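You operate a simulated robot arm through the tools that you are given. There is no shell and no other tool.

Carry out the task below with a simulated two-armed robot. There is one attempt and no reset: what you move stays moved.

Task
Press the white split link shut in the hand press.
Fine: release the press and slide the link back out. Where these are worked on the way, their far stop is far enough and under half their travel is too little: press slide.

It is judged by the outcome, as a careful person would: the job done as asked, and still so three seconds after it is handed in. It fails if anything else is knocked over, pushed out of place, dropped, spilled or broken.

Robot
Two 7-joint arms with fingered hands on one trunk that stands fixed in place. Base frame: the origin is at the foot of the trunk, x ahead of it, y to its left, z up; the work surface is at about z = 0.883. Units: m, degrees, N and s.
The left shoulder is at [0.028, 0.17, 1.272], the right one opposite. With the tool pointing down near the work surface each hand reaches from about 0.24 to 0.74 m from the base axis, measured 20 degrees to its own side. Payload 4 kg a hand.
The TCP of each hand is the grasp point between the finger pads, 0.026 m short of the fingertips. In the tool frame z runs along the fingers and y along their closing line. The gripper opens to 0.132 m; its body begins 0.073 m behind the TCP. The gripper is a hand of 4 fingers: y runs from the thumb to the fingers, the wrist lies at [0, 0, -0.224] in the tool frame, and closing takes about 1.5 s.
Orientation is that of the tool frame in the base frame, as a unit quaternion [x, y, z, w]. With the fingers straight down and closing along the base's y, the tool's x points along the base's -x, its y along +y and its z along -z.

Tools
- The arms move only by the tool arm_command. It takes "left_moves", "right_moves" or both (then of equal length, played together; a hand with none holds still); each is one flat list of numbers, 7 for each row, row after row: the shift along the tool's x, y, z in units of 50 mm (1.0 is 50 mm), then the turn, a rotation vector about the tool's x, y, z in units of 6 degrees (1.0 is 6 degrees), then the gripper command, from -1 (fully open) to 1 (shut), values between in proportion. In form: [tx, ty, tz, wx, wy, wz, fingers, tx, ty, tz, wx, wy, wz, fingers, ...]. A call has 1 to 20 rows; each row shifts and turns the commanded pose from where the row before left it, along the tool's axes as they then stand. A call with a number of a shift or a turn outside -1 to 1 is refused whole. A row lasts 0.2 s, in which the tool goes at most 0.05 m and 8.6 degrees; a call with a longer step from one row to the next is refused whole, and so is a gripper value outside its range. A pose out of reach is approached as far as the arm can. The call stops where the force on the tool passes 90 N (or 10 N more than at its start, if that is more) or the arm is blocked; 0.2 s more then pass. Each finger travels about 0.045 m/s and halts on what it meets, pressing with about 23 N; the grip force reading is that of the motor and also rises with nothing between the fingers. The clock runs only during rows and for 0.2 s after the last one: add rows that do not move to give the fingers time. It gives the time, the measured TCP pose, the force on the tool (base axes), the opening and the grip force at its end, in the units of the frame above (readings bear some noise), with the torque about the TCP (base axes, N m) and any sound that the robot's microphone picked up.
- Cameras (640 x 400 px; columns grow to the right, rows downward): "scene" is now at [0.1043, -0.0345, 1.4489]; the picture's right is [-0.37, -0.93, 0.00], its down [-0.52, 0.21, -0.83] and it looks along [0.77, -0.31, -0.56] (base axes); focal length 214 px, centre (320, 200). "left" rides on the left gripper at [-0.068, 0.002, -0.097] in its tool frame; the picture's right is [-0.03, -1.00, 0.00], its down [0.82, -0.02, -0.58] and it looks along [0.58, -0.02, 0.82] (tool axes); focal length 270 px, centre (320, 200). "right" rides on the right gripper at [0.068, 0.002, -0.097] in its tool frame; the picture's right is [-0.03, 1.00, 0.00], its down [-0.82, -0.02, -0.58] and it looks along [-0.58, -0.01, 0.82] (tool axes); focal length 270 px, centre (320, 200). There is no depth. A picture from a camera that has moved, and an enlarged one, comes with that camera's place and axes in the base frame and with its lens.
- camera(camera): a new picture of that camera. It takes no simulated time.
- slide_trunk(by): moves the trunk up (or, below 0, down) by that many m; the arms and the scene camera ride with it, the base frame stays. It gives what a move gives, with no picture.
- preshape(shape, hand): the hand has 4 fingers and takes this shape, open, in about a second: jaw (thumb against the fingers, like two jaws); tri (thumb and two fingers); tip (a fingertip pinch); poke (one finger out to press); point (the index stretched); flat (the hand flat); cup (the hand cupped); fist (a fist). The gripper value then closes the fingers along that shape, each until it touches; the sizes above hold for jaw. It gives what a move gives, with no picture.
- aim_head(pan, tilt): turns the head with the scene camera to pan (to the left, within 86 degrees either way) and tilt (down, from -29 to 69), counted from straight ahead of the robot (the tilt from the chest, where the trunk bows). It gives what a move gives.
- enlarge(camera, box): a new picture of the part [left, top, right, bottom] of that camera's present view, enlarged. It takes no simulated time.
- sign_off(): hands the job in; it is judged then, once.

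Places have to be worked out from the pictures, the camera data and where the tool is seen. Open the grippers and draw the arms clear of the work before you hand the job in, unless the task says otherwise.

The tools are called after "Emit:" by a JSON object that holds its "fn" and its "kwargs". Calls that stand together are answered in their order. arm_command: Moves the arms, as the interface text tells. Its arguments: {"type":"object","properties":{"left_moves":{"type":"array"},"right_moves":{"type":"array"}},"required":[]} The other tools are called the same way: slide_trunk (by) moves the trunk up or down; preshape (shape, hand) gives the hand a shape; aim_head (pan, tilt) turns the head that bears the scene camera; camera (camera) takes a picture; enlarge (camera, box) takes an enlarged picture of a part of a camera's view; sign_off () hands the job in.

At the start:

```text
time: 0.0
left_ee_pos: [0.4711, -0.0079, 1.3198]
left_ee_rot: [0.001, 1.0, 0.0, 0.001]
left_ft_force: [0.4, -0.3, -0.1]
left_torque: [0.0, -0.01, 0.0]
left_gripper_width: 0.1318
left_finger_force: 0.0
left_shape: jaw
right_ee_pos: [0.4064, -0.3667, 1.3637]
right_ee_rot: [0.001, 1.0, 0.001, 0.0]
right_ft_force: [0.0, 0.0, 0.3]
right_torque: [0.01, 0.0, 0.02]
right_gripper_width: 0.1322
right_finger_force: 0.1
right_shape: jaw
trunk travel left (down, up): [-0.5, 0.255]
head pan, tilt (commanded): [-21.9, 34.0]
```

scene: 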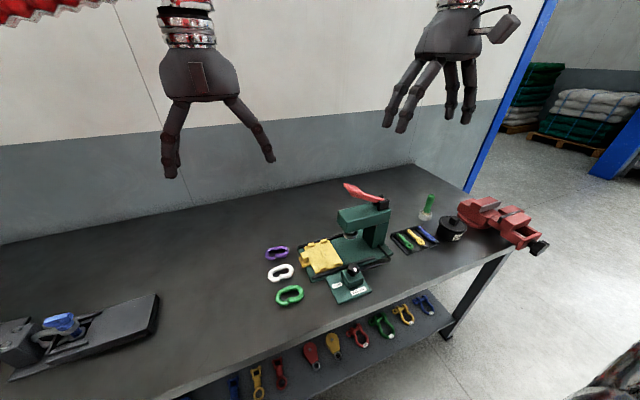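
right: 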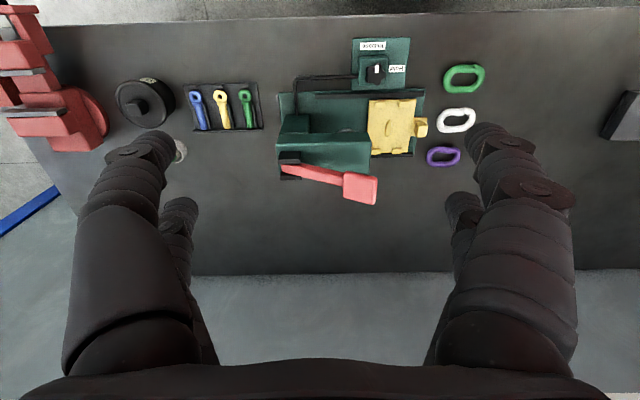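
left: 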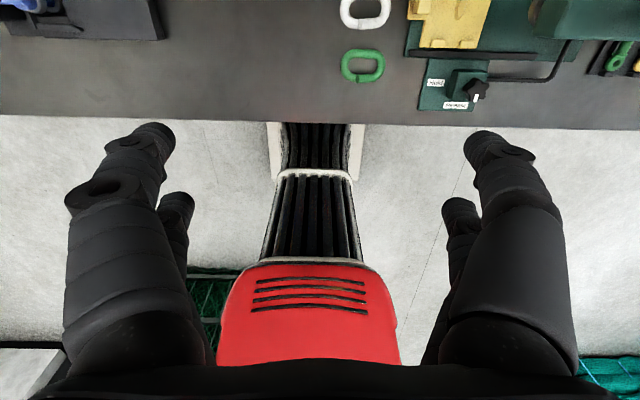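

I'll begin by looking closely at the press and the links before moving anything.

Emit:
{"fn": "enlarge", "kwargs": {"camera": "scene", "box": [250, 170, 450, 310]}}

Emit:
{"fn": "enlarge", "kwargs": {"camera": "right", "box": [260, 30, 500, 220]}}

```text
2.86 times, centred on (350, 240) of scene
camera zoom: at [0.1043, -0.0345, 1.4489], right [-0.37, -0.93, 0.0], down [-0.52, 0.21, -0.83], along [0.77, -0.31, -0.56], focal length 613 px, centre (234, 86)
```

zoom: 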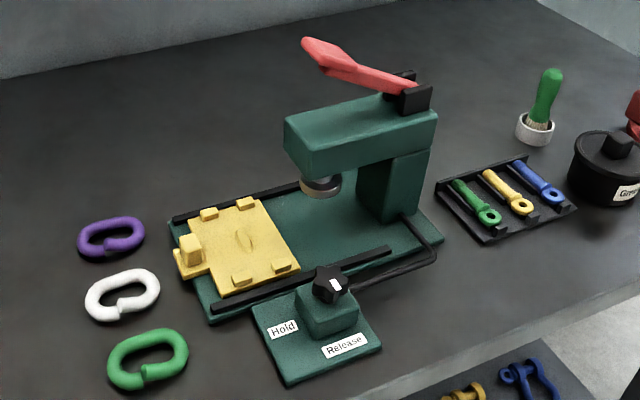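

```text
2.11 times, centred on (380, 125) of right
camera zoom: at [0.3394, -0.365, 1.461], right [0.03, 1.0, 0.0], down [0.82, -0.02, 0.58], along [0.58, -0.02, -0.82], focal length 569 px, centre (194, 358)
```

zoom: 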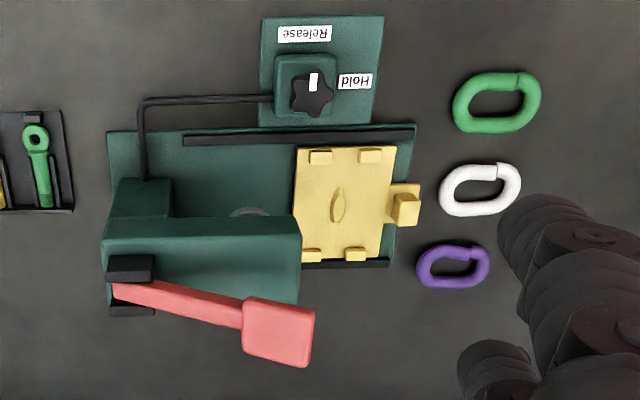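

The overview shows the yellow carriage with its tab on the left (+y), the ram and red lever over the base, and a Hold/Release knob nearest the robot. I'll zoom in on the carriage, knob and link for detail.

Emit:
{"fn": "enlarge", "kwargs": {"camera": "scene", "box": [260, 225, 360, 287]}}

Emit:
{"fn": "enlarge", "kwargs": {"camera": "scene", "box": [320, 250, 390, 304]}}

Emit:
{"fn": "enlarge", "kwargs": {"camera": "scene", "box": [330, 175, 420, 235]}}

Emit:
{"fn": "enlarge", "kwargs": {"camera": "right", "box": [360, 80, 480, 170]}}

```text
6.40 times, centred on (310, 256) of scene
camera zoom: at [0.1043, -0.0345, 1.4489], right [-0.37, -0.93, 0.0], down [-0.52, 0.21, -0.83], along [0.77, -0.31, -0.56], focal length 1373 px, centre (384, -158)
```

zoom: 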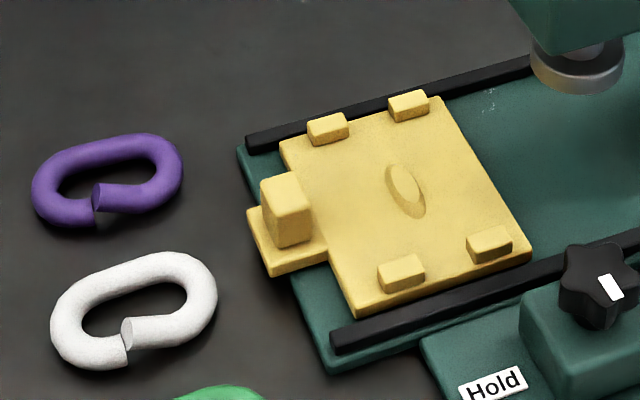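

```text
7.41 times, centred on (355, 277) of scene
camera zoom: at [0.1043, -0.0345, 1.4489], right [-0.37, -0.93, 0.0], down [-0.52, 0.21, -0.83], along [0.77, -0.31, -0.56], focal length 1589 px, centre (61, -370)
```

zoom: 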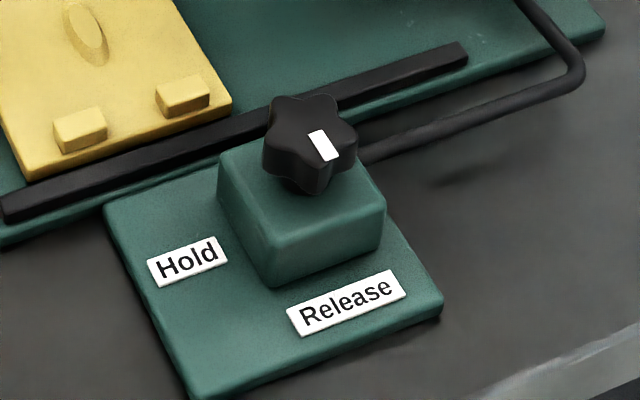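

```text
6.67 times, centred on (375, 205) of scene
camera zoom: at [0.1043, -0.0345, 1.4489], right [-0.37, -0.93, 0.0], down [-0.52, 0.21, -0.83], along [0.77, -0.31, -0.56], focal length 1430 px, centre (-47, 167)
```

zoom: 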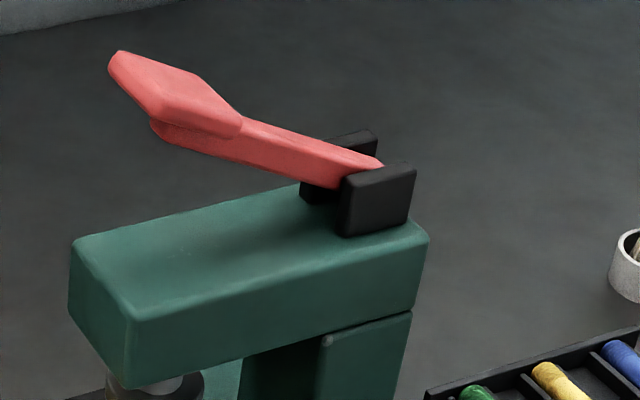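

```text
4.44 times, centred on (420, 125) of right
camera zoom: at [0.3394, -0.365, 1.461], right [0.03, 1.0, 0.0], down [0.82, -0.02, 0.58], along [0.58, -0.02, -0.82], focal length 1201 px, centre (-124, 533)
```

zoom: 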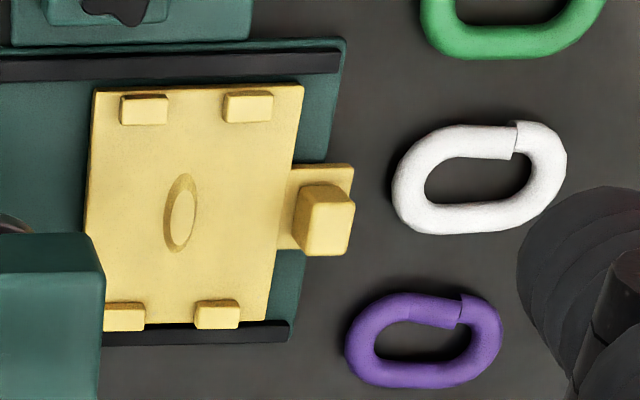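

The carriage has a raised oval boss running along x with four end tabs, so the white link must be turned about 90° to drop over it. The knob points at "Release". I'll test in the air whether the left hand can yaw +90° (fingers closing along x) while I look at its size.

Emit:
{"fn": "arm_command", "kwargs": {"left_moves": [0, 0, 0, 0, 0, -1, -1, 0, 0, 0, 0, 0, -1, -1, 0, 0, 0, 0, 0, -1, -1, 0, 0, 0, 0, 0, -1, -1, 0, 0, 0, 0, 0, -1, -1, 0, 0, 0, 0, 0, -1, -1, 0, 0, 0, 0, 0, -1, -1, 0, 0, 0, 0, 0, -1, -1, 0, 0, 0, 0, 0, -1, -1, 0, 0, 0, 0, 0, -1, -1, 0, 0, 0, 0, 0, -1, -1, 0, 0, 0, 0, 0, -1, -1, 0, 0, 0, 0, 0, -1, -1, 0, 0, 0, 0, 0, -1, -1, 0, 0, 0, 0, 0, -1, -1, 0, 0, 0, 0, 0, 0, -1]}}

Emit:
{"fn": "camera", "kwargs": {"camera": "scene"}}

Emit:
{"fn": "camera", "kwargs": {"camera": "left"}}

```text
time: 3.4
left_ee_pos: [0.4714, -0.0091, 1.3199]
left_ee_rot: [0.708, -0.706, 0.0, 0.0]
left_ft_force: [0.1, 0.1, 0.7]
left_torque: [0.01, 0.0, 0.02]
left_gripper_width: 0.1321
left_finger_force: 0.1
left_shape: jaw
right_ee_pos: [0.4059, -0.3669, 1.3654]
right_ee_rot: [0.0, 1.0, 0.0, 0.0]
right_ft_force: [0.1, 0.2, -0.5]
right_torque: [0.01, 0.01, 0.01]
right_gripper_width: 0.1315
right_finger_force: 0.0
right_shape: jaw
trunk travel left (down, up): [-0.5, 0.255]
head pan, tilt (commanded): [-21.9, 34.0]
```

```text
taken
camera scene: at [0.1044, -0.0346, 1.4489], right [-0.37, -0.93, 0.0], down [-0.52, 0.21, -0.83], along [0.77, -0.31, -0.56], focal length 214 px, centre (320, 200)
```

scene: 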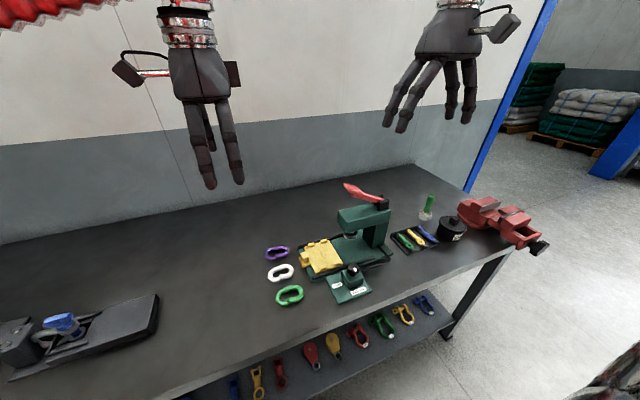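

```text
taken
camera left: at [0.4695, 0.0589, 1.417], right [1.0, 0.03, 0.0], down [0.02, -0.82, 0.58], along [0.02, -0.58, -0.82], focal length 270 px, centre (320, 200)
```

left: 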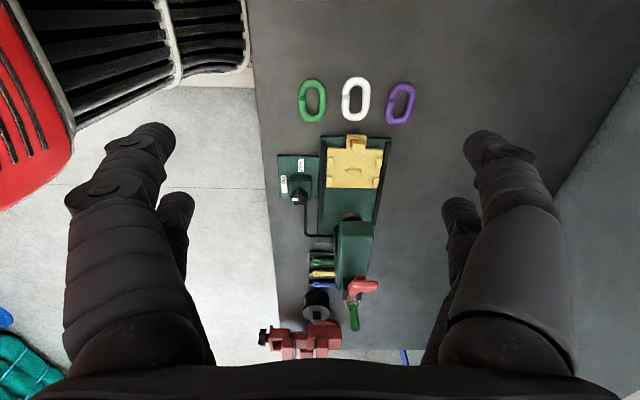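

The yaw works. I'll zoom on the hand to judge its breadth and finger layout.

Emit:
{"fn": "enlarge", "kwargs": {"camera": "scene", "box": [100, 0, 270, 200]}}

Emit:
{"fn": "enlarge", "kwargs": {"camera": "left", "box": [260, 60, 440, 300]}}

```text
2.00 times, centred on (185, 100) of scene
camera zoom: at [0.1044, -0.0346, 1.4489], right [-0.37, -0.93, 0.0], down [-0.52, 0.21, -0.83], along [0.77, -0.31, -0.56], focal length 429 px, centre (590, 400)
```

zoom: 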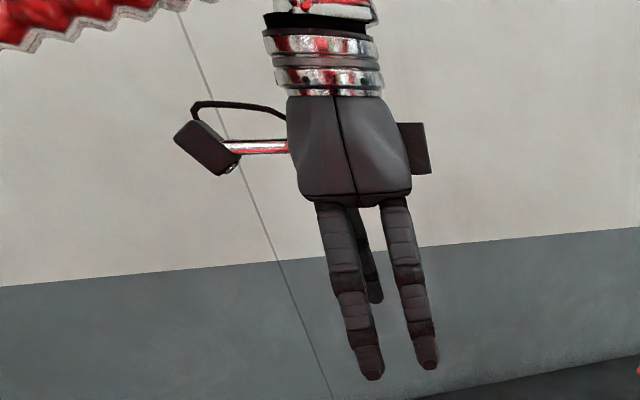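

```text
1.67 times, centred on (350, 180) of left
camera zoom: at [0.4695, 0.0589, 1.417], right [1.0, 0.03, 0.0], down [0.02, -0.82, 0.58], along [0.02, -0.58, -0.82], focal length 450 px, centre (270, 233)
```

zoom: 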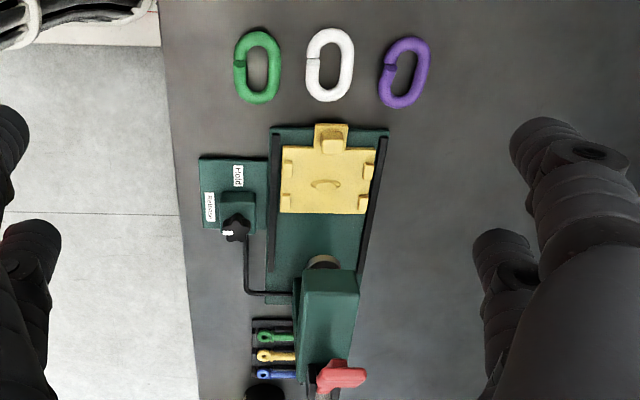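

In jaw shape the digits pair up about 50 mm apart, which would foul the tabs; I'll try the "tip" pinch shape on the left hand and look at it.

Emit:
{"fn": "preshape", "kwargs": {"shape": "tip", "hand": "left"}}

Emit:
{"fn": "enlarge", "kwargs": {"camera": "scene", "box": [100, 0, 270, 200]}}

Emit:
{"fn": "camera", "kwargs": {"camera": "left"}}

```text
time: 4.3
left_ee_pos: [0.4723, -0.009, 1.3203]
left_ee_rot: [-0.707, 0.707, 0.0, 0.001]
left_ft_force: [0.3, -0.1, -0.3]
left_torque: [0.01, 0.01, 0.03]
left_gripper_width: 0.1322
left_finger_force: 0.1
left_shape: tip
right_ee_pos: [0.4074, -0.3675, 1.3647]
right_ee_rot: [0.0, 1.0, 0.0, -0.001]
right_ft_force: [-0.5, 0.4, 0.1]
right_torque: [0.0, 0.0, 0.0]
right_gripper_width: 0.1318
right_finger_force: 0.1
right_shape: jaw
trunk travel left (down, up): [-0.5, 0.255]
head pan, tilt (commanded): [-21.9, 34.0]
```

```text
2.00 times, centred on (185, 100) of scene
camera zoom: at [0.1044, -0.0346, 1.4489], right [-0.37, -0.93, 0.0], down [-0.52, 0.21, -0.83], along [0.77, -0.31, -0.56], focal length 429 px, centre (590, 400)
```

zoom: 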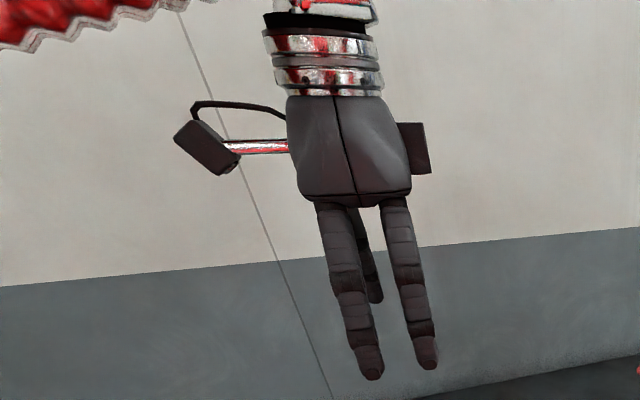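

```text
taken
camera left: at [0.4696, 0.059, 1.417], right [1.0, 0.03, 0.0], down [0.02, -0.82, 0.58], along [0.02, -0.58, -0.82], focal length 270 px, centre (320, 200)
```

left: 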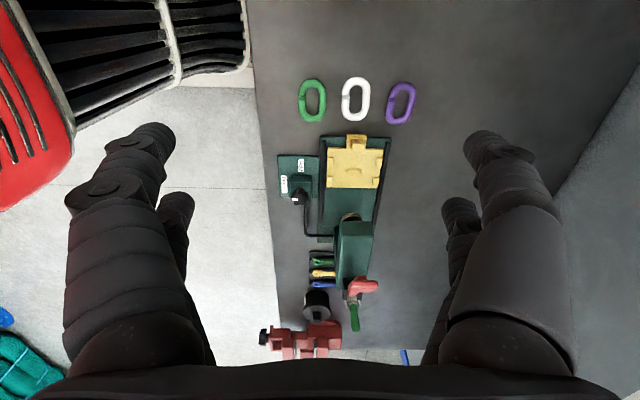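

The open pose looks unchanged, so the shape shows when closing. I'll close the left hand partly in the air and look.

Emit:
{"fn": "arm_command", "kwargs": {"left_moves": [0, 0, 0, 0, 0, 0, 0.0, 0, 0, 0, 0, 0, 0, 0.0, 0, 0, 0, 0, 0, 0, 0.0, 0, 0, 0, 0, 0, 0, 0.0, 0, 0, 0, 0, 0, 0, 0.0, 0, 0, 0, 0, 0, 0, 0.0, 0, 0, 0, 0, 0, 0, 0.0]}}

Emit:
{"fn": "camera", "kwargs": {"camera": "left"}}

Emit:
{"fn": "enlarge", "kwargs": {"camera": "scene", "box": [100, 0, 270, 200]}}

```text
time: 5.9
left_ee_pos: [0.4707, -0.0086, 1.3197]
left_ee_rot: [0.707, -0.707, 0.001, 0.0]
left_ft_force: [-0.1, -0.3, -0.3]
left_torque: [0.03, 0.04, 0.02]
left_gripper_width: 0.0665
left_finger_force: 0.0
left_shape: tip
right_ee_pos: [0.4061, -0.3669, 1.3655]
right_ee_rot: [0.001, 1.0, 0.0, 0.001]
right_ft_force: [0.9, -0.8, -0.2]
right_torque: [0.02, 0.03, 0.03]
right_gripper_width: 0.132
right_finger_force: 0.0
right_shape: jaw
trunk travel left (down, up): [-0.5, 0.255]
head pan, tilt (commanded): [-21.9, 34.0]
```

```text
taken
camera left: at [0.4696, 0.059, 1.417], right [1.0, 0.03, 0.0], down [0.02, -0.82, 0.58], along [0.02, -0.58, -0.82], focal length 270 px, centre (320, 200)
```

left: 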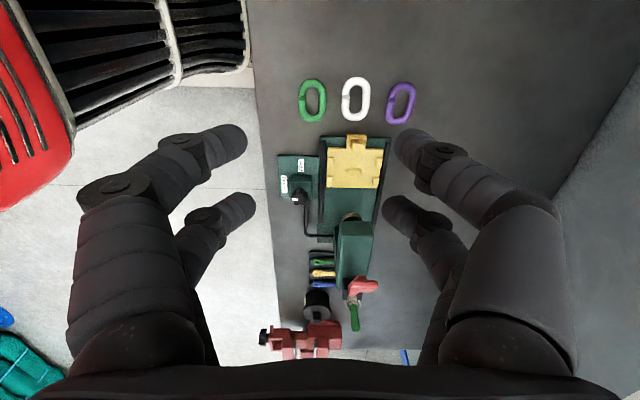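

```text
2.00 times, centred on (185, 100) of scene
camera zoom: at [0.1043, -0.0346, 1.4489], right [-0.37, -0.93, 0.0], down [-0.52, 0.21, -0.83], along [0.77, -0.31, -0.56], focal length 429 px, centre (590, 400)
```

zoom: 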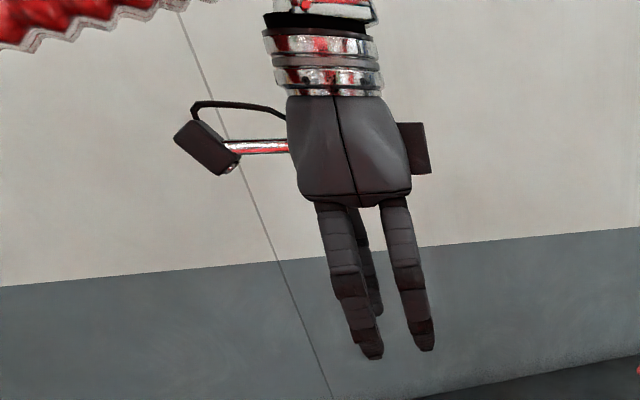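

All four digits still close together in "tip". I'll check "tri" in the same way.

Emit:
{"fn": "preshape", "kwargs": {"shape": "tri", "hand": "left"}}

Emit:
{"fn": "arm_command", "kwargs": {"left_moves": [0, 0, 0, 0, 0, 0, 0.0, 0, 0, 0, 0, 0, 0, 0.0, 0, 0, 0, 0, 0, 0, 0.0, 0, 0, 0, 0, 0, 0, 0.0, 0, 0, 0, 0, 0, 0, 0.0, 0, 0, 0, 0, 0, 0, 0.0, 0, 0, 0, 0, 0, 0, 0.0]}}

Emit:
{"fn": "camera", "kwargs": {"camera": "left"}}

Emit:
{"fn": "enlarge", "kwargs": {"camera": "scene", "box": [100, 0, 270, 200]}}

```text
time: 6.8
left_ee_pos: [0.4713, -0.0084, 1.3199]
left_ee_rot: [-0.707, 0.707, -0.001, 0.002]
left_ft_force: [-0.2, 0.7, 0.1]
left_torque: [-0.01, 0.0, 0.01]
left_gripper_width: 0.1321
left_finger_force: 0.0
left_shape: tri
right_ee_pos: [0.4056, -0.3668, 1.3654]
right_ee_rot: [0.002, 1.0, 0.0, 0.0]
right_ft_force: [-0.5, -0.3, 0.5]
right_torque: [0.0, -0.02, 0.0]
right_gripper_width: 0.1321
right_finger_force: 0.0
right_shape: jaw
trunk travel left (down, up): [-0.5, 0.255]
head pan, tilt (commanded): [-21.9, 34.0]
```

```text
time: 8.4
left_ee_pos: [0.471, -0.0079, 1.3194]
left_ee_rot: [-0.707, 0.707, -0.001, 0.0]
left_ft_force: [0.1, 0.1, -0.1]
left_torque: [0.0, 0.0, 0.03]
left_gripper_width: 0.0667
left_finger_force: 0.1
left_shape: tri
right_ee_pos: [0.4072, -0.3678, 1.3636]
right_ee_rot: [0.0, 1.0, 0.0, 0.0]
right_ft_force: [-0.6, -0.4, 0.1]
right_torque: [0.01, -0.02, 0.01]
right_gripper_width: 0.132
right_finger_force: 0.0
right_shape: jaw
trunk travel left (down, up): [-0.5, 0.255]
head pan, tilt (commanded): [-21.9, 34.0]
```

```text
taken
camera left: at [0.4696, 0.059, 1.417], right [1.0, 0.03, 0.0], down [0.02, -0.82, 0.58], along [0.02, -0.58, -0.82], focal length 270 px, centre (320, 200)
```

left: 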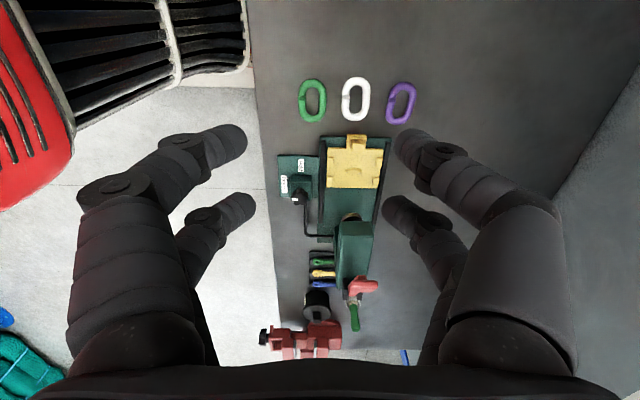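

```text
2.00 times, centred on (185, 100) of scene
camera zoom: at [0.1044, -0.0346, 1.4489], right [-0.37, -0.93, 0.0], down [-0.52, 0.21, -0.83], along [0.77, -0.31, -0.56], focal length 429 px, centre (590, 400)
```

zoom: 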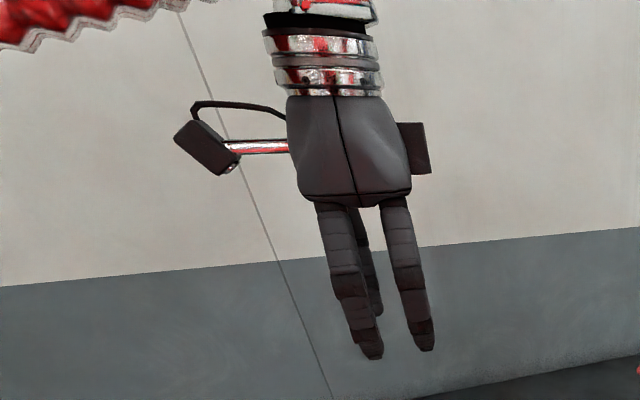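

All grasp shapes close two opposed digit pairs (about ±23 mm in tool x). The white link is at about (0.545, -0.083), long axis ≈98° from x. I'll park the left hand out at +y and turn the right hand to yaw -82° so it can later straddle the link's long sides.

Emit:
{"fn": "arm_command", "kwargs": {"left_moves": [-1, 0, 0, 0, 0, 0, -1, -1, 0, 0, 0, 0, 0, -1, -1, 0, 0, 0, 0, 0, -1, -1, 0, 0, 0, 0, 0, -1, -1, 0, 0, 0, 0, 0, -1, -1, 0, 0, 0, 0, 0, -1, -0.5, 0, 0, 0, 0, 0, -1, 0, 0, 0, 0, 0, 0, -1, 0, 0, 0, 0, 0, 0, -1, 0, 0, 0, 0, 0, 0, -1, 0, 0, 0, 0, 0, 0, -1, 0, 0, 0, 0, 0, 0, -1, 0, 0, 0, 0, 0, 0, -1, 0, 0, 0, 0, 0, 0, -1], "right_moves": [0, 0, 0, 0, 0, 0.976, -1, 0, 0, 0, 0, 0, 0.976, -1, 0, 0, 0, 0, 0, 0.976, -1, 0, 0, 0, 0, 0, 0.976, -1, 0, 0, 0, 0, 0, 0.976, -1, 0, 0, 0, 0, 0, 0.976, -1, 0, 0, 0, 0, 0, 0.976, -1, 0, 0, 0, 0, 0, 0.976, -1, 0, 0, 0, 0, 0, 0.976, -1, 0, 0, 0, 0, 0, 0.976, -1, 0, 0, 0, 0, 0, 0.976, -1, 0, 0, 0, 0, 0, 0.976, -1, 0, 0, 0, 0, 0, 0.976, -1, 0, 0, 0, 0, 0, 0.976, -1]}}

Emit:
{"fn": "camera", "kwargs": {"camera": "scene"}}

Emit:
{"fn": "camera", "kwargs": {"camera": "right"}}

Emit:
{"fn": "camera", "kwargs": {"camera": "left"}}

```text
time: 11.4
left_ee_pos: [0.472, 0.3152, 1.3203]
left_ee_rot: [0.707, -0.707, 0.001, 0.0]
left_ft_force: [0.7, -0.5, -0.1]
left_torque: [-0.02, 0.04, 0.02]
left_gripper_width: 0.132
left_finger_force: 0.0
left_shape: tri
right_ee_pos: [0.4093, -0.4468, 1.3653]
right_ee_rot: [0.655, 0.756, 0.003, -0.002]
right_ft_force: [-0.2, -0.3, -0.2]
right_torque: [-0.01, 0.0, -0.03]
right_gripper_width: 0.1321
right_finger_force: 0.1
right_shape: jaw
right hand out of reach, approached as far as the arm can: row 12, 13, 14
trunk travel left (down, up): [-0.5, 0.255]
head pan, tilt (commanded): [-21.9, 34.0]
```

```text
taken
camera scene: at [0.1043, -0.035, 1.4489], right [-0.37, -0.93, 0.0], down [-0.52, 0.21, -0.83], along [0.77, -0.31, -0.56], focal length 214 px, centre (320, 200)
```

scene: 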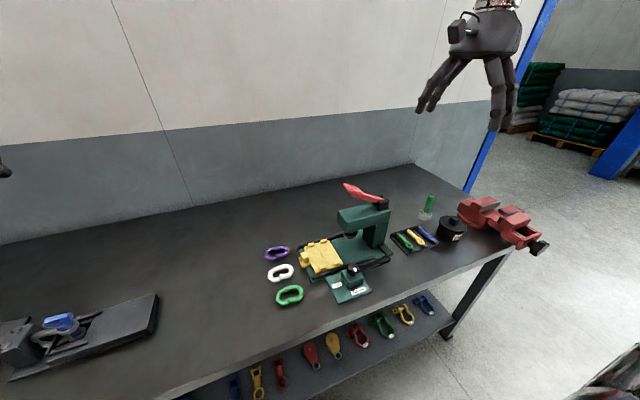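

```text
taken
camera right: at [0.4024, -0.3787, 1.4636], right [0.99, 0.12, 0.0], down [0.1, -0.81, 0.57], along [0.07, -0.57, -0.82], focal length 270 px, centre (320, 200)
```

right: 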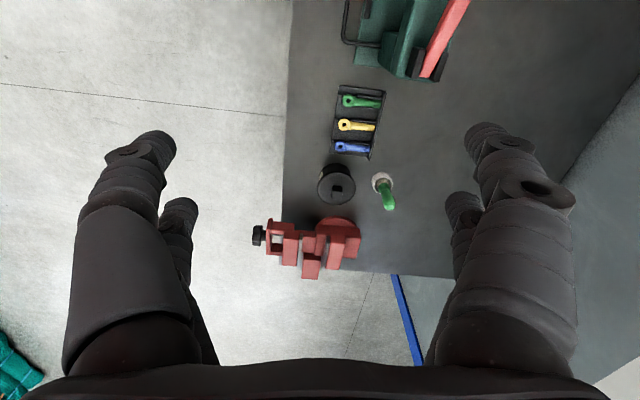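

```text
taken
camera left: at [0.4704, 0.3834, 1.4183], right [1.0, 0.03, 0.0], down [0.02, -0.82, 0.58], along [0.02, -0.58, -0.82], focal length 270 px, centre (320, 200)
```

left: 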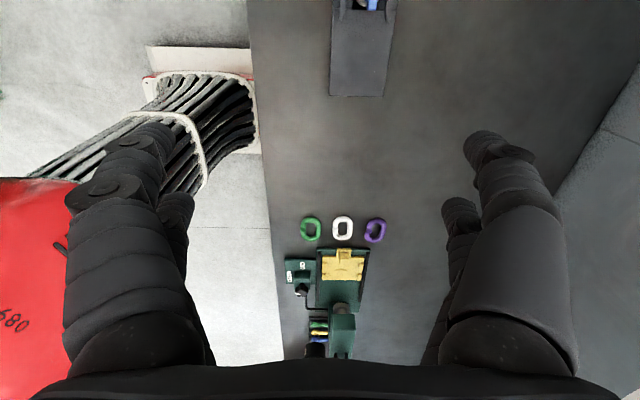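

The right arm met its reach limit turning at that spot (y ≈ -0.37) but it should be freer nearer the centre. I'll move it in two steps toward a hover above the white link and check the pose.

Emit:
{"fn": "arm_command", "kwargs": {"right_moves": [0.582, 0.393, 0.3, 0, 0, 0, -1, 0.582, 0.393, 0.3, 0, 0, 0, -1, 0.582, 0.393, 0.3, 0, 0, 0, -1, 0.582, 0.393, 0.3, 0, 0, 0, -1, 0.582, 0.393, 0.3, 0, 0, 0, -1, 0.582, 0.393, 0.3, 0, 0, 0, -1, 0.582, 0.393, 0.3, 0, 0, 0, -1, 0.582, 0.393, 0.3, 0, 0, 0, -1, 0.582, 0.393, 0.3, 0, 0, 0, -1, 0, 0, 0, 0, 0, 0, -1, 0, 0, 0, 0, 0, 0, -1]}}

```text
time: 13.8
left_ee_pos: [0.4733, 0.3173, 1.32]
left_ee_rot: [-0.707, 0.707, 0.0, -0.001]
left_ft_force: [-0.1, 0.4, -0.3]
left_torque: [0.01, 0.01, 0.0]
left_gripper_width: 0.132
left_finger_force: 0.0
left_shape: tri
right_ee_pos: [0.5589, -0.4405, 1.2363]
right_ee_rot: [0.654, 0.757, 0.004, -0.002]
right_ft_force: [-0.8, -0.2, -0.3]
right_torque: [0.01, -0.02, 0.0]
right_gripper_width: 0.1318
right_finger_force: 0.2
right_shape: jaw
right hand out of reach, approached as far as the arm can: row 1, 2, 3, 4, 5, 6, 7, 8, 9
trunk travel left (down, up): [-0.5, 0.255]
head pan, tilt (commanded): [-21.9, 34.0]
```

The right hand is stuck near y = -0.44 with that yaw (joint limit). I'll raise it a little and undo the yaw, so it can move to the centre in its natural orientation.

Emit:
{"fn": "arm_command", "kwargs": {"right_moves": [0, 0, -0.7, 0, 0, 0, -1, 0, 0, -0.7, 0, 0, 0, -1, 0, 0, 0, 0, 0, -0.976, -1, 0, 0, 0, 0, 0, -0.976, -1, 0, 0, 0, 0, 0, -0.976, -1, 0, 0, 0, 0, 0, -0.976, -1, 0, 0, 0, 0, 0, -0.976, -1, 0, 0, 0, 0, 0, -0.976, -1, 0, 0, 0, 0, 0, 0, -1]}}

Emit:
{"fn": "camera", "kwargs": {"camera": "scene"}}

```text
time: 15.8
left_ee_pos: [0.4727, 0.316, 1.3201]
left_ee_rot: [-0.707, 0.707, -0.001, 0.0]
left_ft_force: [-0.1, 0.3, -0.6]
left_torque: [0.0, 0.01, 0.01]
left_gripper_width: 0.132
left_finger_force: 0.1
left_shape: tri
right_ee_pos: [0.5584, -0.4446, 1.307]
right_ee_rot: [0.398, 0.917, 0.0, 0.001]
right_ft_force: [0.5, 0.4, -0.8]
right_torque: [-0.01, -0.03, 0.01]
right_gripper_width: 0.1318
right_finger_force: 0.0
right_shape: jaw
trunk travel left (down, up): [-0.5, 0.255]
head pan, tilt (commanded): [-21.9, 34.0]
```

```text
taken
camera scene: at [0.1045, -0.0345, 1.4489], right [-0.37, -0.93, 0.0], down [-0.52, 0.21, -0.83], along [0.77, -0.31, -0.56], focal length 214 px, centre (320, 200)
```

scene: 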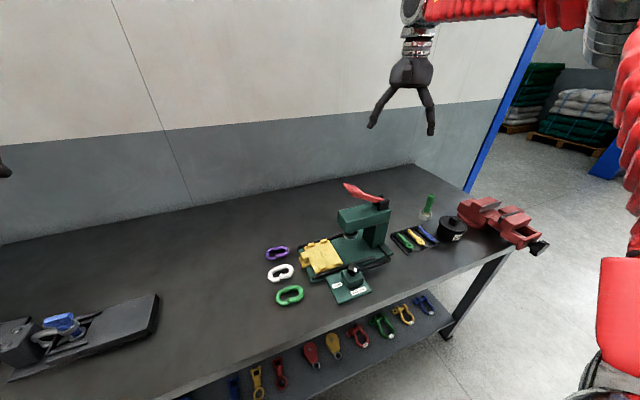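

The commanded pose re-synced to the measured one; yaw is now -47° at (0.558,-0.445,1.307). I'll finish turning back to yaw 0 and then carry the hand over to above the white link.

Emit:
{"fn": "arm_command", "kwargs": {"right_moves": [0, 0, 0, 0, 0, -0.98, -1, 0, 0, 0, 0, 0, -0.98, -1, 0, 0, 0, 0, 0, -0.98, -1, 0, 0, 0, 0, 0, -0.98, -1, 0, 0, 0, 0, 0, -0.98, -1, 0, 0, 0, 0, 0, -0.98, -1, 0, 0, 0, 0, 0, -0.98, -1, 0, 0, 0, 0, 0, -0.98, -1, 0.03, 0.904, 0, 0, 0, 0, -1, 0.03, 0.904, 0, 0, 0, 0, -1, 0.03, 0.904, 0, 0, 0, 0, -1, 0.03, 0.904, 0.0, 0, 0, 0, -1, 0.03, 0.904, 0.35, 0, 0, 0, -1, 0.03, 0.904, 0.35, 0, 0, 0, -1, 0.03, 0.904, 0.35, 0, 0, 0, -1, 0.03, 0.904, 0.35, 0, 0, 0, -1, 0, 0, 0, 0, 0, 0, -1]}}

Emit:
{"fn": "camera", "kwargs": {"camera": "right"}}

Emit:
{"fn": "camera", "kwargs": {"camera": "scene"}}

```text
time: 19.4
left_ee_pos: [0.4712, 0.3168, 1.3205]
left_ee_rot: [0.707, -0.707, 0.001, 0.0]
left_ft_force: [0.4, 0.0, 0.3]
left_torque: [-0.02, 0.02, 0.0]
left_gripper_width: 0.132
left_finger_force: 0.0
left_shape: tri
right_ee_pos: [0.5381, -0.1899, 1.2719]
right_ee_rot: [-0.001, 1.0, 0.0, 0.001]
right_ft_force: [0.4, 0.5, 0.8]
right_torque: [-0.01, -0.01, 0.02]
right_gripper_width: 0.1316
right_finger_force: 0.1
right_shape: jaw
right hand out of reach, approached as far as the arm can: row 14, 15, 16
trunk travel left (down, up): [-0.5, 0.255]
head pan, tilt (commanded): [-21.9, 34.0]
```

```text
taken
camera right: at [0.4705, -0.1893, 1.3679], right [0.02, 1.0, 0.0], down [0.82, -0.02, 0.58], along [0.58, -0.01, -0.82], focal length 270 px, centre (320, 200)
```

right: 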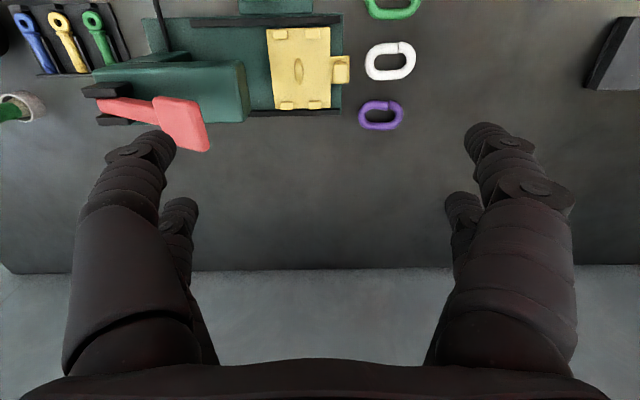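

```text
taken
camera scene: at [0.1038, -0.0349, 1.4489], right [-0.37, -0.93, 0.0], down [-0.52, 0.21, -0.83], along [0.77, -0.31, -0.56], focal length 214 px, centre (320, 200)
```

scene: 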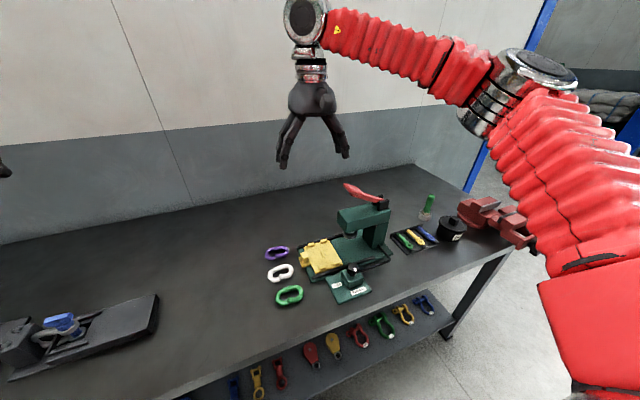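

Reach was limited at that height. I'll continue diagonally down and to +y, where the arm should extend better.

Emit:
{"fn": "arm_command", "kwargs": {"right_moves": [0, 0.5, 0.6, 0, 0, 0, -1, 0, 0.5, 0.6, 0, 0, 0, -1, 0, 0.5, 0.6, 0, 0, 0, -1, 0, 0.5, 0.6, 0, 0, 0, -1, 0, 0, 0, 0, 0, 0, -1, 0, 0, 0, 0, 0, 0, -1]}}

Emit:
{"fn": "camera", "kwargs": {"camera": "right"}}

Emit:
{"fn": "camera", "kwargs": {"camera": "scene"}}

```text
time: 20.8
left_ee_pos: [0.4718, 0.3161, 1.3194]
left_ee_rot: [-0.707, 0.708, 0.0, 0.0]
left_ft_force: [0.3, -0.3, -0.1]
left_torque: [0.0, -0.03, 0.0]
left_gripper_width: 0.1322
left_finger_force: 0.2
left_shape: tri
right_ee_pos: [0.5199, -0.1512, 1.1849]
right_ee_rot: [-0.001, 1.0, 0.002, 0.001]
right_ft_force: [-0.1, -0.2, 1.7]
right_torque: [0.01, -0.01, 0.0]
right_gripper_width: 0.132
right_finger_force: 0.1
right_shape: jaw
right hand out of reach, approached as far as the arm can: row 1, 2, 3, 4
trunk travel left (down, up): [-0.5, 0.255]
head pan, tilt (commanded): [-21.9, 34.0]
```

```text
taken
camera right: at [0.4527, -0.1494, 1.2815], right [0.02, 1.0, 0.0], down [0.81, -0.02, 0.58], along [0.58, -0.01, -0.81], focal length 270 px, centre (320, 200)
```

right: 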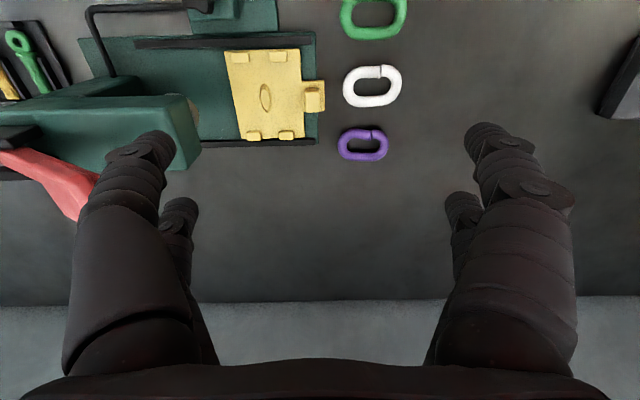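

```text
taken
camera scene: at [0.1047, -0.0344, 1.4489], right [-0.37, -0.93, 0.0], down [-0.52, 0.21, -0.83], along [0.77, -0.31, -0.56], focal length 214 px, centre (320, 200)
```

scene: 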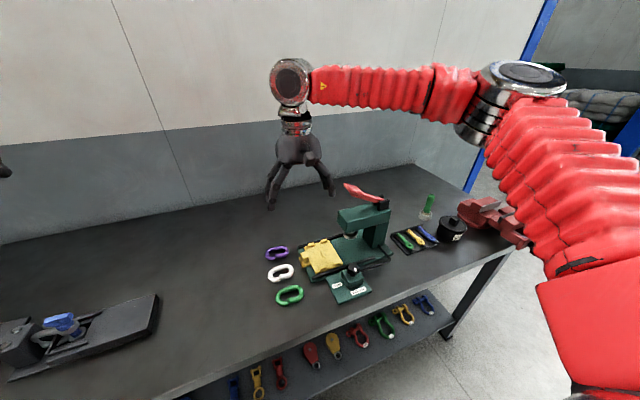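

The elbow is winged out and the wrist is higher than the shoulder here; I'll go lower first (clear of the head: hand spans y ≈ -0.24…-0.06) then check the reach again.

Emit:
{"fn": "arm_command", "kwargs": {"right_moves": [0, 0.1, 0.6, 0, 0, 0, -1, 0, 0.1, 0.6, 0, 0, 0, -1, 0, 0.1, 0.6, 0, 0, 0, -1, 0, 0.1, 0.6, 0, 0, 0, -1, 0, 0, 0, 0, 0, 0, -1, 0, 0, 0, 0, 0, 0, -1]}}

Emit:
{"fn": "camera", "kwargs": {"camera": "scene"}}

```text
time: 22.2
left_ee_pos: [0.4718, 0.3154, 1.3197]
left_ee_rot: [-0.707, 0.707, 0.0, 0.0]
left_ft_force: [0.4, 0.2, -0.4]
left_torque: [-0.02, 0.01, 0.02]
left_gripper_width: 0.132
left_finger_force: 0.1
left_shape: tri
right_ee_pos: [0.5038, -0.1533, 1.0714]
right_ee_rot: [-0.001, 1.0, 0.001, 0.001]
right_ft_force: [-0.3, -0.4, 0.7]
right_torque: [-0.02, 0.03, -0.02]
right_gripper_width: 0.1318
right_finger_force: 0.0
right_shape: jaw
right hand out of reach, approached as far as the arm can: row 2, 3, 4
trunk travel left (down, up): [-0.5, 0.255]
head pan, tilt (commanded): [-21.9, 34.0]
```

```text
taken
camera scene: at [0.1046, -0.0345, 1.4489], right [-0.37, -0.93, 0.0], down [-0.52, 0.21, -0.83], along [0.77, -0.31, -0.56], focal length 214 px, centre (320, 200)
```

scene: 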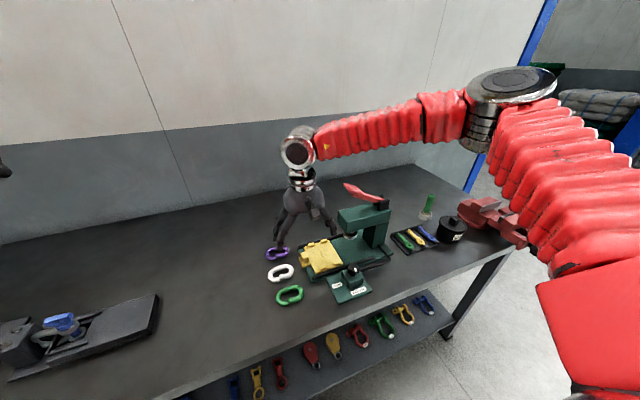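

The elbow has drifted into a winged-out posture that limits reach. I'll retreat up and back to the start pose, to see whether the elbow recovers.

Emit:
{"fn": "arm_command", "kwargs": {"right_moves": [0, 0, -0.95, 0, 0, 0, -1, 0, 0, -0.95, 0, 0, 0, -1, 0, 0, -0.95, 0, 0, 0, -1, 0, 0, -0.95, 0, 0, 0, -1, 0, 0, -0.95, 0, 0, 0, -1, 0.4, -0.85, -0.2, 0, 0, 0, -1, 0.4, -0.85, -0.2, 0, 0, 0, -1, 0.4, -0.85, -0.2, 0, 0, 0, -1, 0.4, -0.85, -0.2, 0, 0, 0, -1, 0.4, -0.85, -0.2, 0, 0, 0, -1, 0, 0, 0, 0, 0, 0, -1]}}

Emit:
{"fn": "camera", "kwargs": {"camera": "scene"}}

```text
time: 24.6
left_ee_pos: [0.4726, 0.3179, 1.3203]
left_ee_rot: [0.707, -0.707, 0.0, 0.001]
left_ft_force: [-0.2, -0.1, -0.4]
left_torque: [-0.02, 0.03, 0.0]
left_gripper_width: 0.132
left_finger_force: 0.1
left_shape: tri
right_ee_pos: [0.4139, -0.3883, 1.348]
right_ee_rot: [-0.001, 1.0, 0.0, 0.0]
right_ft_force: [1.2, 0.1, -0.5]
right_torque: [-0.03, 0.0, -0.01]
right_gripper_width: 0.132
right_finger_force: 0.2
right_shape: jaw
right hand out of reach, approached as far as the arm can: row 5
trunk travel left (down, up): [-0.5, 0.255]
head pan, tilt (commanded): [-21.9, 34.0]
```

```text
taken
camera scene: at [0.1052, -0.0337, 1.4488], right [-0.37, -0.93, 0.0], down [-0.52, 0.21, -0.83], along [0.77, -0.31, -0.56], focal length 214 px, centre (320, 200)
```

scene: 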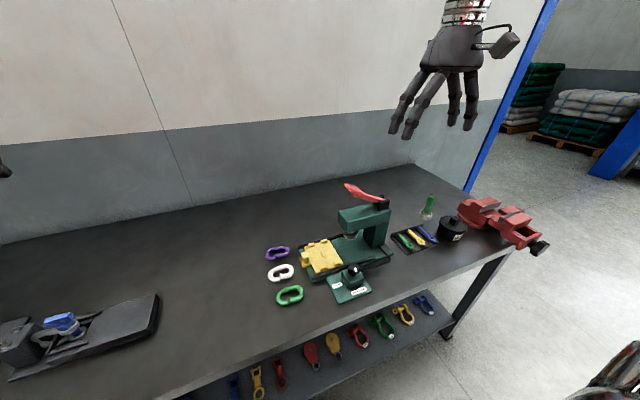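

I'll turn the head to inspect the right arm's elbow posture.

Emit:
{"fn": "aim_head", "kwargs": {"pan": -65, "tilt": 10}}

Emit:
{"fn": "camera", "kwargs": {"camera": "scene"}}

```text
time: 25.7
left_ee_pos: [0.4722, 0.3163, 1.3206]
left_ee_rot: [-0.707, 0.707, -0.001, 0.001]
left_ft_force: [0.3, -0.1, -0.4]
left_torque: [0.01, 0.03, 0.0]
left_gripper_width: 0.1318
left_finger_force: 0.1
left_shape: tri
right_ee_pos: [0.4118, -0.3881, 1.3477]
right_ee_rot: [0.0, 1.0, 0.0, 0.0]
right_ft_force: [-0.6, 0.6, 0.2]
right_torque: [0.02, 0.01, 0.0]
right_gripper_width: 0.1319
right_finger_force: 0.1
right_shape: jaw
trunk travel left (down, up): [-0.5, 0.255]
head pan, tilt (commanded): [-65.0, 10.0]
```

```text
taken
camera scene: at [0.0615, -0.0858, 1.4875], right [-0.91, -0.42, 0.0], down [-0.07, 0.16, -0.98], along [0.42, -0.89, -0.17], focal length 214 px, centre (320, 200)
```

scene: 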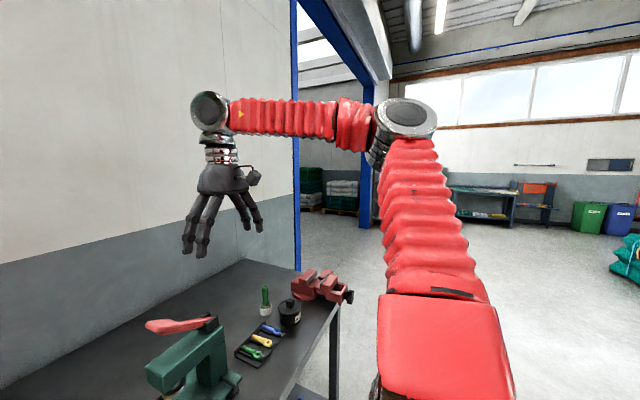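

Emit:
{"fn": "aim_head", "kwargs": {"pan": 65, "tilt": 10}}

Emit:
{"fn": "camera", "kwargs": {"camera": "scene"}}

```text
time: 27.8
left_ee_pos: [0.4725, 0.3168, 1.3209]
left_ee_rot: [-0.707, 0.707, -0.001, 0.001]
left_ft_force: [0.4, -0.2, -1.5]
left_torque: [-0.01, 0.02, 0.0]
left_gripper_width: 0.1317
left_finger_force: 0.0
left_shape: tri
right_ee_pos: [0.412, -0.3882, 1.3496]
right_ee_rot: [0.0, 1.0, 0.0, 0.0]
right_ft_force: [-0.8, -0.8, 0.1]
right_torque: [-0.01, 0.01, 0.02]
right_gripper_width: 0.1318
right_finger_force: 0.1
right_shape: jaw
trunk travel left (down, up): [-0.5, 0.255]
head pan, tilt (commanded): [65.0, 10.0]
```

```text
taken
camera scene: at [0.0615, 0.0828, 1.4876], right [0.91, -0.42, 0.0], down [-0.07, -0.16, -0.98], along [0.42, 0.89, -0.17], focal length 214 px, centre (320, 200)
```

scene: 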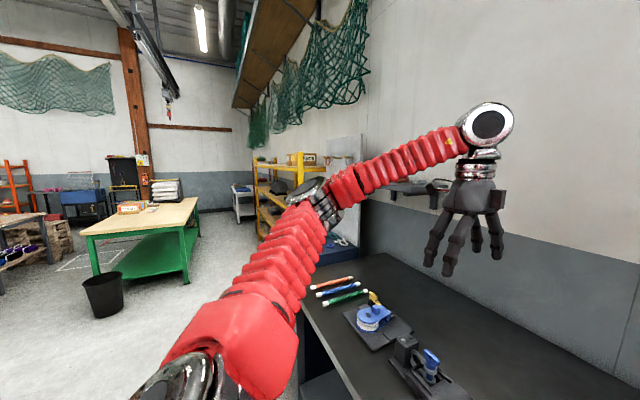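

The left arm's elbow sits much lower than the right's. I'll try turning the right hand to positive yaw in free air, to swing its elbow back down, while watching it.

Emit:
{"fn": "arm_command", "kwargs": {"right_moves": [0, 0, 0, 0, 0, -1, -1, 0, 0, 0, 0, 0, -1, -1, 0, 0, 0, 0, 0, -1, -1, 0, 0, 0, 0, 0, -1, -1, 0, 0, 0, 0, 0, -1, -1, 0, 0, 0, 0, 0, -1, -1, 0, 0, 0, 0, 0, -1, -1, 0, 0, 0, 0, 0, -1, -1, 0, 0, 0, 0, 0, -1, -1, 0, 0, 0, 0, 0, -1, -1, 0, 0, 0, 0, 0, 0, -1]}}

Emit:
{"fn": "aim_head", "kwargs": {"pan": -65, "tilt": 10}}

Emit:
{"fn": "camera", "kwargs": {"camera": "scene"}}

```text
time: 30.2
left_ee_pos: [0.4718, 0.3161, 1.3207]
left_ee_rot: [-0.706, 0.708, 0.0, 0.0]
left_ft_force: [1.3, 0.1, 0.4]
left_torque: [0.01, 0.0, -0.03]
left_gripper_width: 0.132
left_finger_force: 0.1
left_shape: tri
right_ee_pos: [0.4112, -0.3894, 1.35]
right_ee_rot: [-0.501, 0.866, 0.0, 0.001]
right_ft_force: [0.1, -0.9, -0.8]
right_torque: [-0.04, 0.0, 0.0]
right_gripper_width: 0.132
right_finger_force: 0.0
right_shape: jaw
trunk travel left (down, up): [-0.5, 0.255]
head pan, tilt (commanded): [65.0, 10.0]
```

```text
time: 32.3
left_ee_pos: [0.4723, 0.3167, 1.3206]
left_ee_rot: [0.707, -0.707, 0.001, 0.0]
left_ft_force: [-0.6, 0.7, 0.1]
left_torque: [0.04, -0.02, -0.04]
left_gripper_width: 0.1321
left_finger_force: 0.1
left_shape: tri
right_ee_pos: [0.4109, -0.3888, 1.3496]
right_ee_rot: [-0.501, 0.866, 0.0, 0.0]
right_ft_force: [-0.6, -0.1, -0.1]
right_torque: [-0.01, -0.01, -0.01]
right_gripper_width: 0.1318
right_finger_force: 0.0
right_shape: jaw
trunk travel left (down, up): [-0.5, 0.255]
head pan, tilt (commanded): [-65.0, 10.0]
```

```text
taken
camera scene: at [0.0615, -0.0856, 1.4876], right [-0.91, -0.42, 0.0], down [-0.07, 0.16, -0.98], along [0.42, -0.89, -0.17], focal length 214 px, centre (320, 200)
```

scene: 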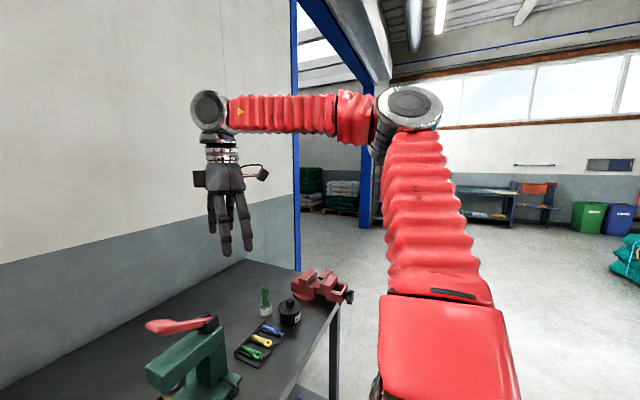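

Only the wrist turned; the elbow stays high. I'll keep turning the right hand in the positive direction in free air so the wrist roll limit may swing the elbow down, watching the reading.

Emit:
{"fn": "arm_command", "kwargs": {"right_moves": [0, 0, 0, 0, 0, -1, -1, 0, 0, 0, 0, 0, -1, -1, 0, 0, 0, 0, 0, -1, -1, 0, 0, 0, 0, 0, -1, -1, 0, 0, 0, 0, 0, -1, -1, 0, 0, 0, 0, 0, -1, -1, 0, 0, 0, 0, 0, -1, -1, 0, 0, 0, 0, 0, -1, -1, 0, 0, 0, 0, 0, -1, -1, 0, 0, 0, 0, 0, -1, -1, 0, 0, 0, 0, 0, -1, -1, 0, 0, 0, 0, 0, -1, -1, 0, 0, 0, 0, 0, -1, -1, 0, 0, 0, 0, 0, -1, -1, 0, 0, 0, 0, 0, -1, -1]}}

Emit:
{"fn": "camera", "kwargs": {"camera": "scene"}}

```text
time: 35.5
left_ee_pos: [0.4722, 0.3169, 1.3194]
left_ee_rot: [-0.707, 0.707, 0.0, 0.0]
left_ft_force: [0.2, 0.0, -0.3]
left_torque: [-0.02, -0.01, -0.01]
left_gripper_width: 0.1319
left_finger_force: 0.2
left_shape: tri
right_ee_pos: [0.4115, -0.3907, 1.3487]
right_ee_rot: [0.966, -0.257, -0.001, 0.0]
right_ft_force: [0.3, 0.2, -0.8]
right_torque: [-0.01, 0.04, -0.02]
right_gripper_width: 0.1319
right_finger_force: 0.0
right_shape: jaw
trunk travel left (down, up): [-0.5, 0.255]
head pan, tilt (commanded): [-65.0, 10.0]
```

```text
taken
camera scene: at [0.0615, -0.0857, 1.4876], right [-0.91, -0.42, 0.0], down [-0.07, 0.16, -0.98], along [0.42, -0.89, -0.17], focal length 214 px, centre (320, 200)
```

scene: 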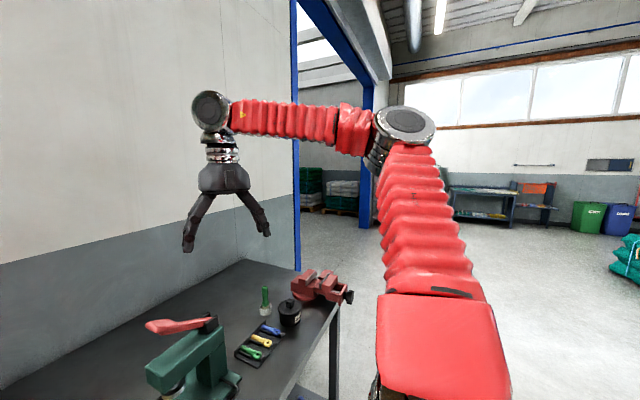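

Yaw is about +150° with no limit yet and the elbow slightly lower; I continue turning.

Emit:
{"fn": "arm_command", "kwargs": {"right_moves": [0, 0, 0, 0, 0, -1, -1, 0, 0, 0, 0, 0, -1, -1, 0, 0, 0, 0, 0, -1, -1, 0, 0, 0, 0, 0, -1, -1, 0, 0, 0, 0, 0, -1, -1, 0, 0, 0, 0, 0, -1, -1, 0, 0, 0, 0, 0, -1, -1, 0, 0, 0, 0, 0, -1, -1, 0, 0, 0, 0, 0, -1, -1, 0, 0, 0, 0, 0, -1, -1, 0, 0, 0, 0, 0, -1, -1, 0, 0, 0, 0, 0, -1, -1, 0, 0, 0, 0, 0, -1, -1, 0, 0, 0, 0, 0, -1, -1, 0, 0, 0, 0, 0, -1, -1]}}

Emit:
{"fn": "camera", "kwargs": {"camera": "scene"}}

```text
time: 38.7
left_ee_pos: [0.4732, 0.3162, 1.3196]
left_ee_rot: [-0.707, 0.708, 0.0, 0.001]
left_ft_force: [0.2, 0.3, -0.4]
left_torque: [0.0, -0.01, 0.0]
left_gripper_width: 0.1317
left_finger_force: 0.1
left_shape: tri
right_ee_pos: [0.4123, -0.3901, 1.3506]
right_ee_rot: [0.865, 0.502, 0.0, 0.0]
right_ft_force: [0.5, 0.2, 0.1]
right_torque: [0.02, -0.03, -0.02]
right_gripper_width: 0.1319
right_finger_force: 0.2
right_shape: jaw
trunk travel left (down, up): [-0.5, 0.255]
head pan, tilt (commanded): [-65.0, 10.0]
```

```text
taken
camera scene: at [0.0615, -0.0857, 1.4876], right [-0.91, -0.42, 0.0], down [-0.07, 0.16, -0.98], along [0.42, -0.89, -0.17], focal length 214 px, centre (320, 200)
```

scene: 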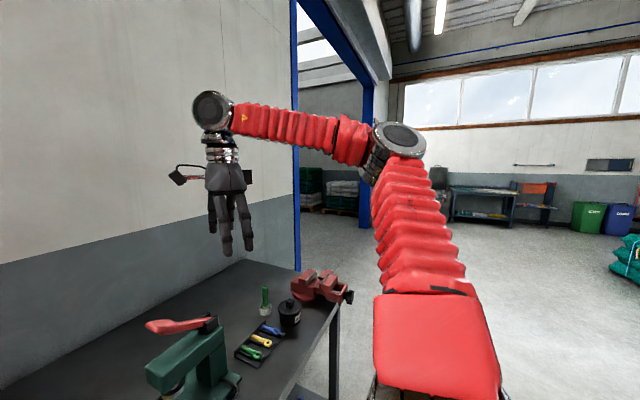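

The elbow is coming down as the wrist turns this way. I'll go on another ~38° to yaw ≡ -82°, exactly the orientation for straddling the link.

Emit:
{"fn": "arm_command", "kwargs": {"right_moves": [0, 0, 0, 0, 0, -1, -1, 0, 0, 0, 0, 0, -1, -1, 0, 0, 0, 0, 0, -1, -1, 0, 0, 0, 0, 0, -1, -1, 0, 0, 0, 0, 0, -1, -1, 0, 0, 0, 0, 0, -1, -1, 0, 0, 0, 0, 0, -0.333, -1, 0, 0, 0, 0, 0, 0, -1]}}

Emit:
{"fn": "camera", "kwargs": {"camera": "scene"}}

```text
time: 40.5
left_ee_pos: [0.4724, 0.3165, 1.32]
left_ee_rot: [0.707, -0.707, 0.001, 0.0]
left_ft_force: [-0.2, 0.6, -0.5]
left_torque: [0.04, 0.0, -0.03]
left_gripper_width: 0.132
left_finger_force: 0.1
left_shape: tri
right_ee_pos: [0.4113, -0.3895, 1.3498]
right_ee_rot: [0.656, 0.755, 0.0, 0.0]
right_ft_force: [0.2, -0.5, 0.6]
right_torque: [0.01, 0.02, 0.01]
right_gripper_width: 0.132
right_finger_force: 0.0
right_shape: jaw
trunk travel left (down, up): [-0.5, 0.255]
head pan, tilt (commanded): [-65.0, 10.0]
```

```text
taken
camera scene: at [0.0615, -0.0857, 1.4876], right [-0.91, -0.42, 0.0], down [-0.07, 0.16, -0.98], along [0.42, -0.89, -0.17], focal length 214 px, centre (320, 200)
```

scene: 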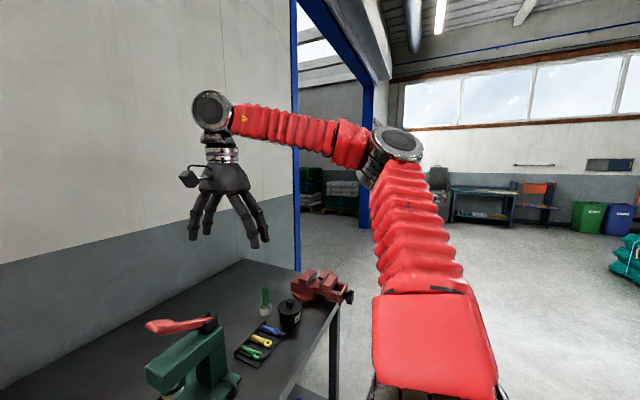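

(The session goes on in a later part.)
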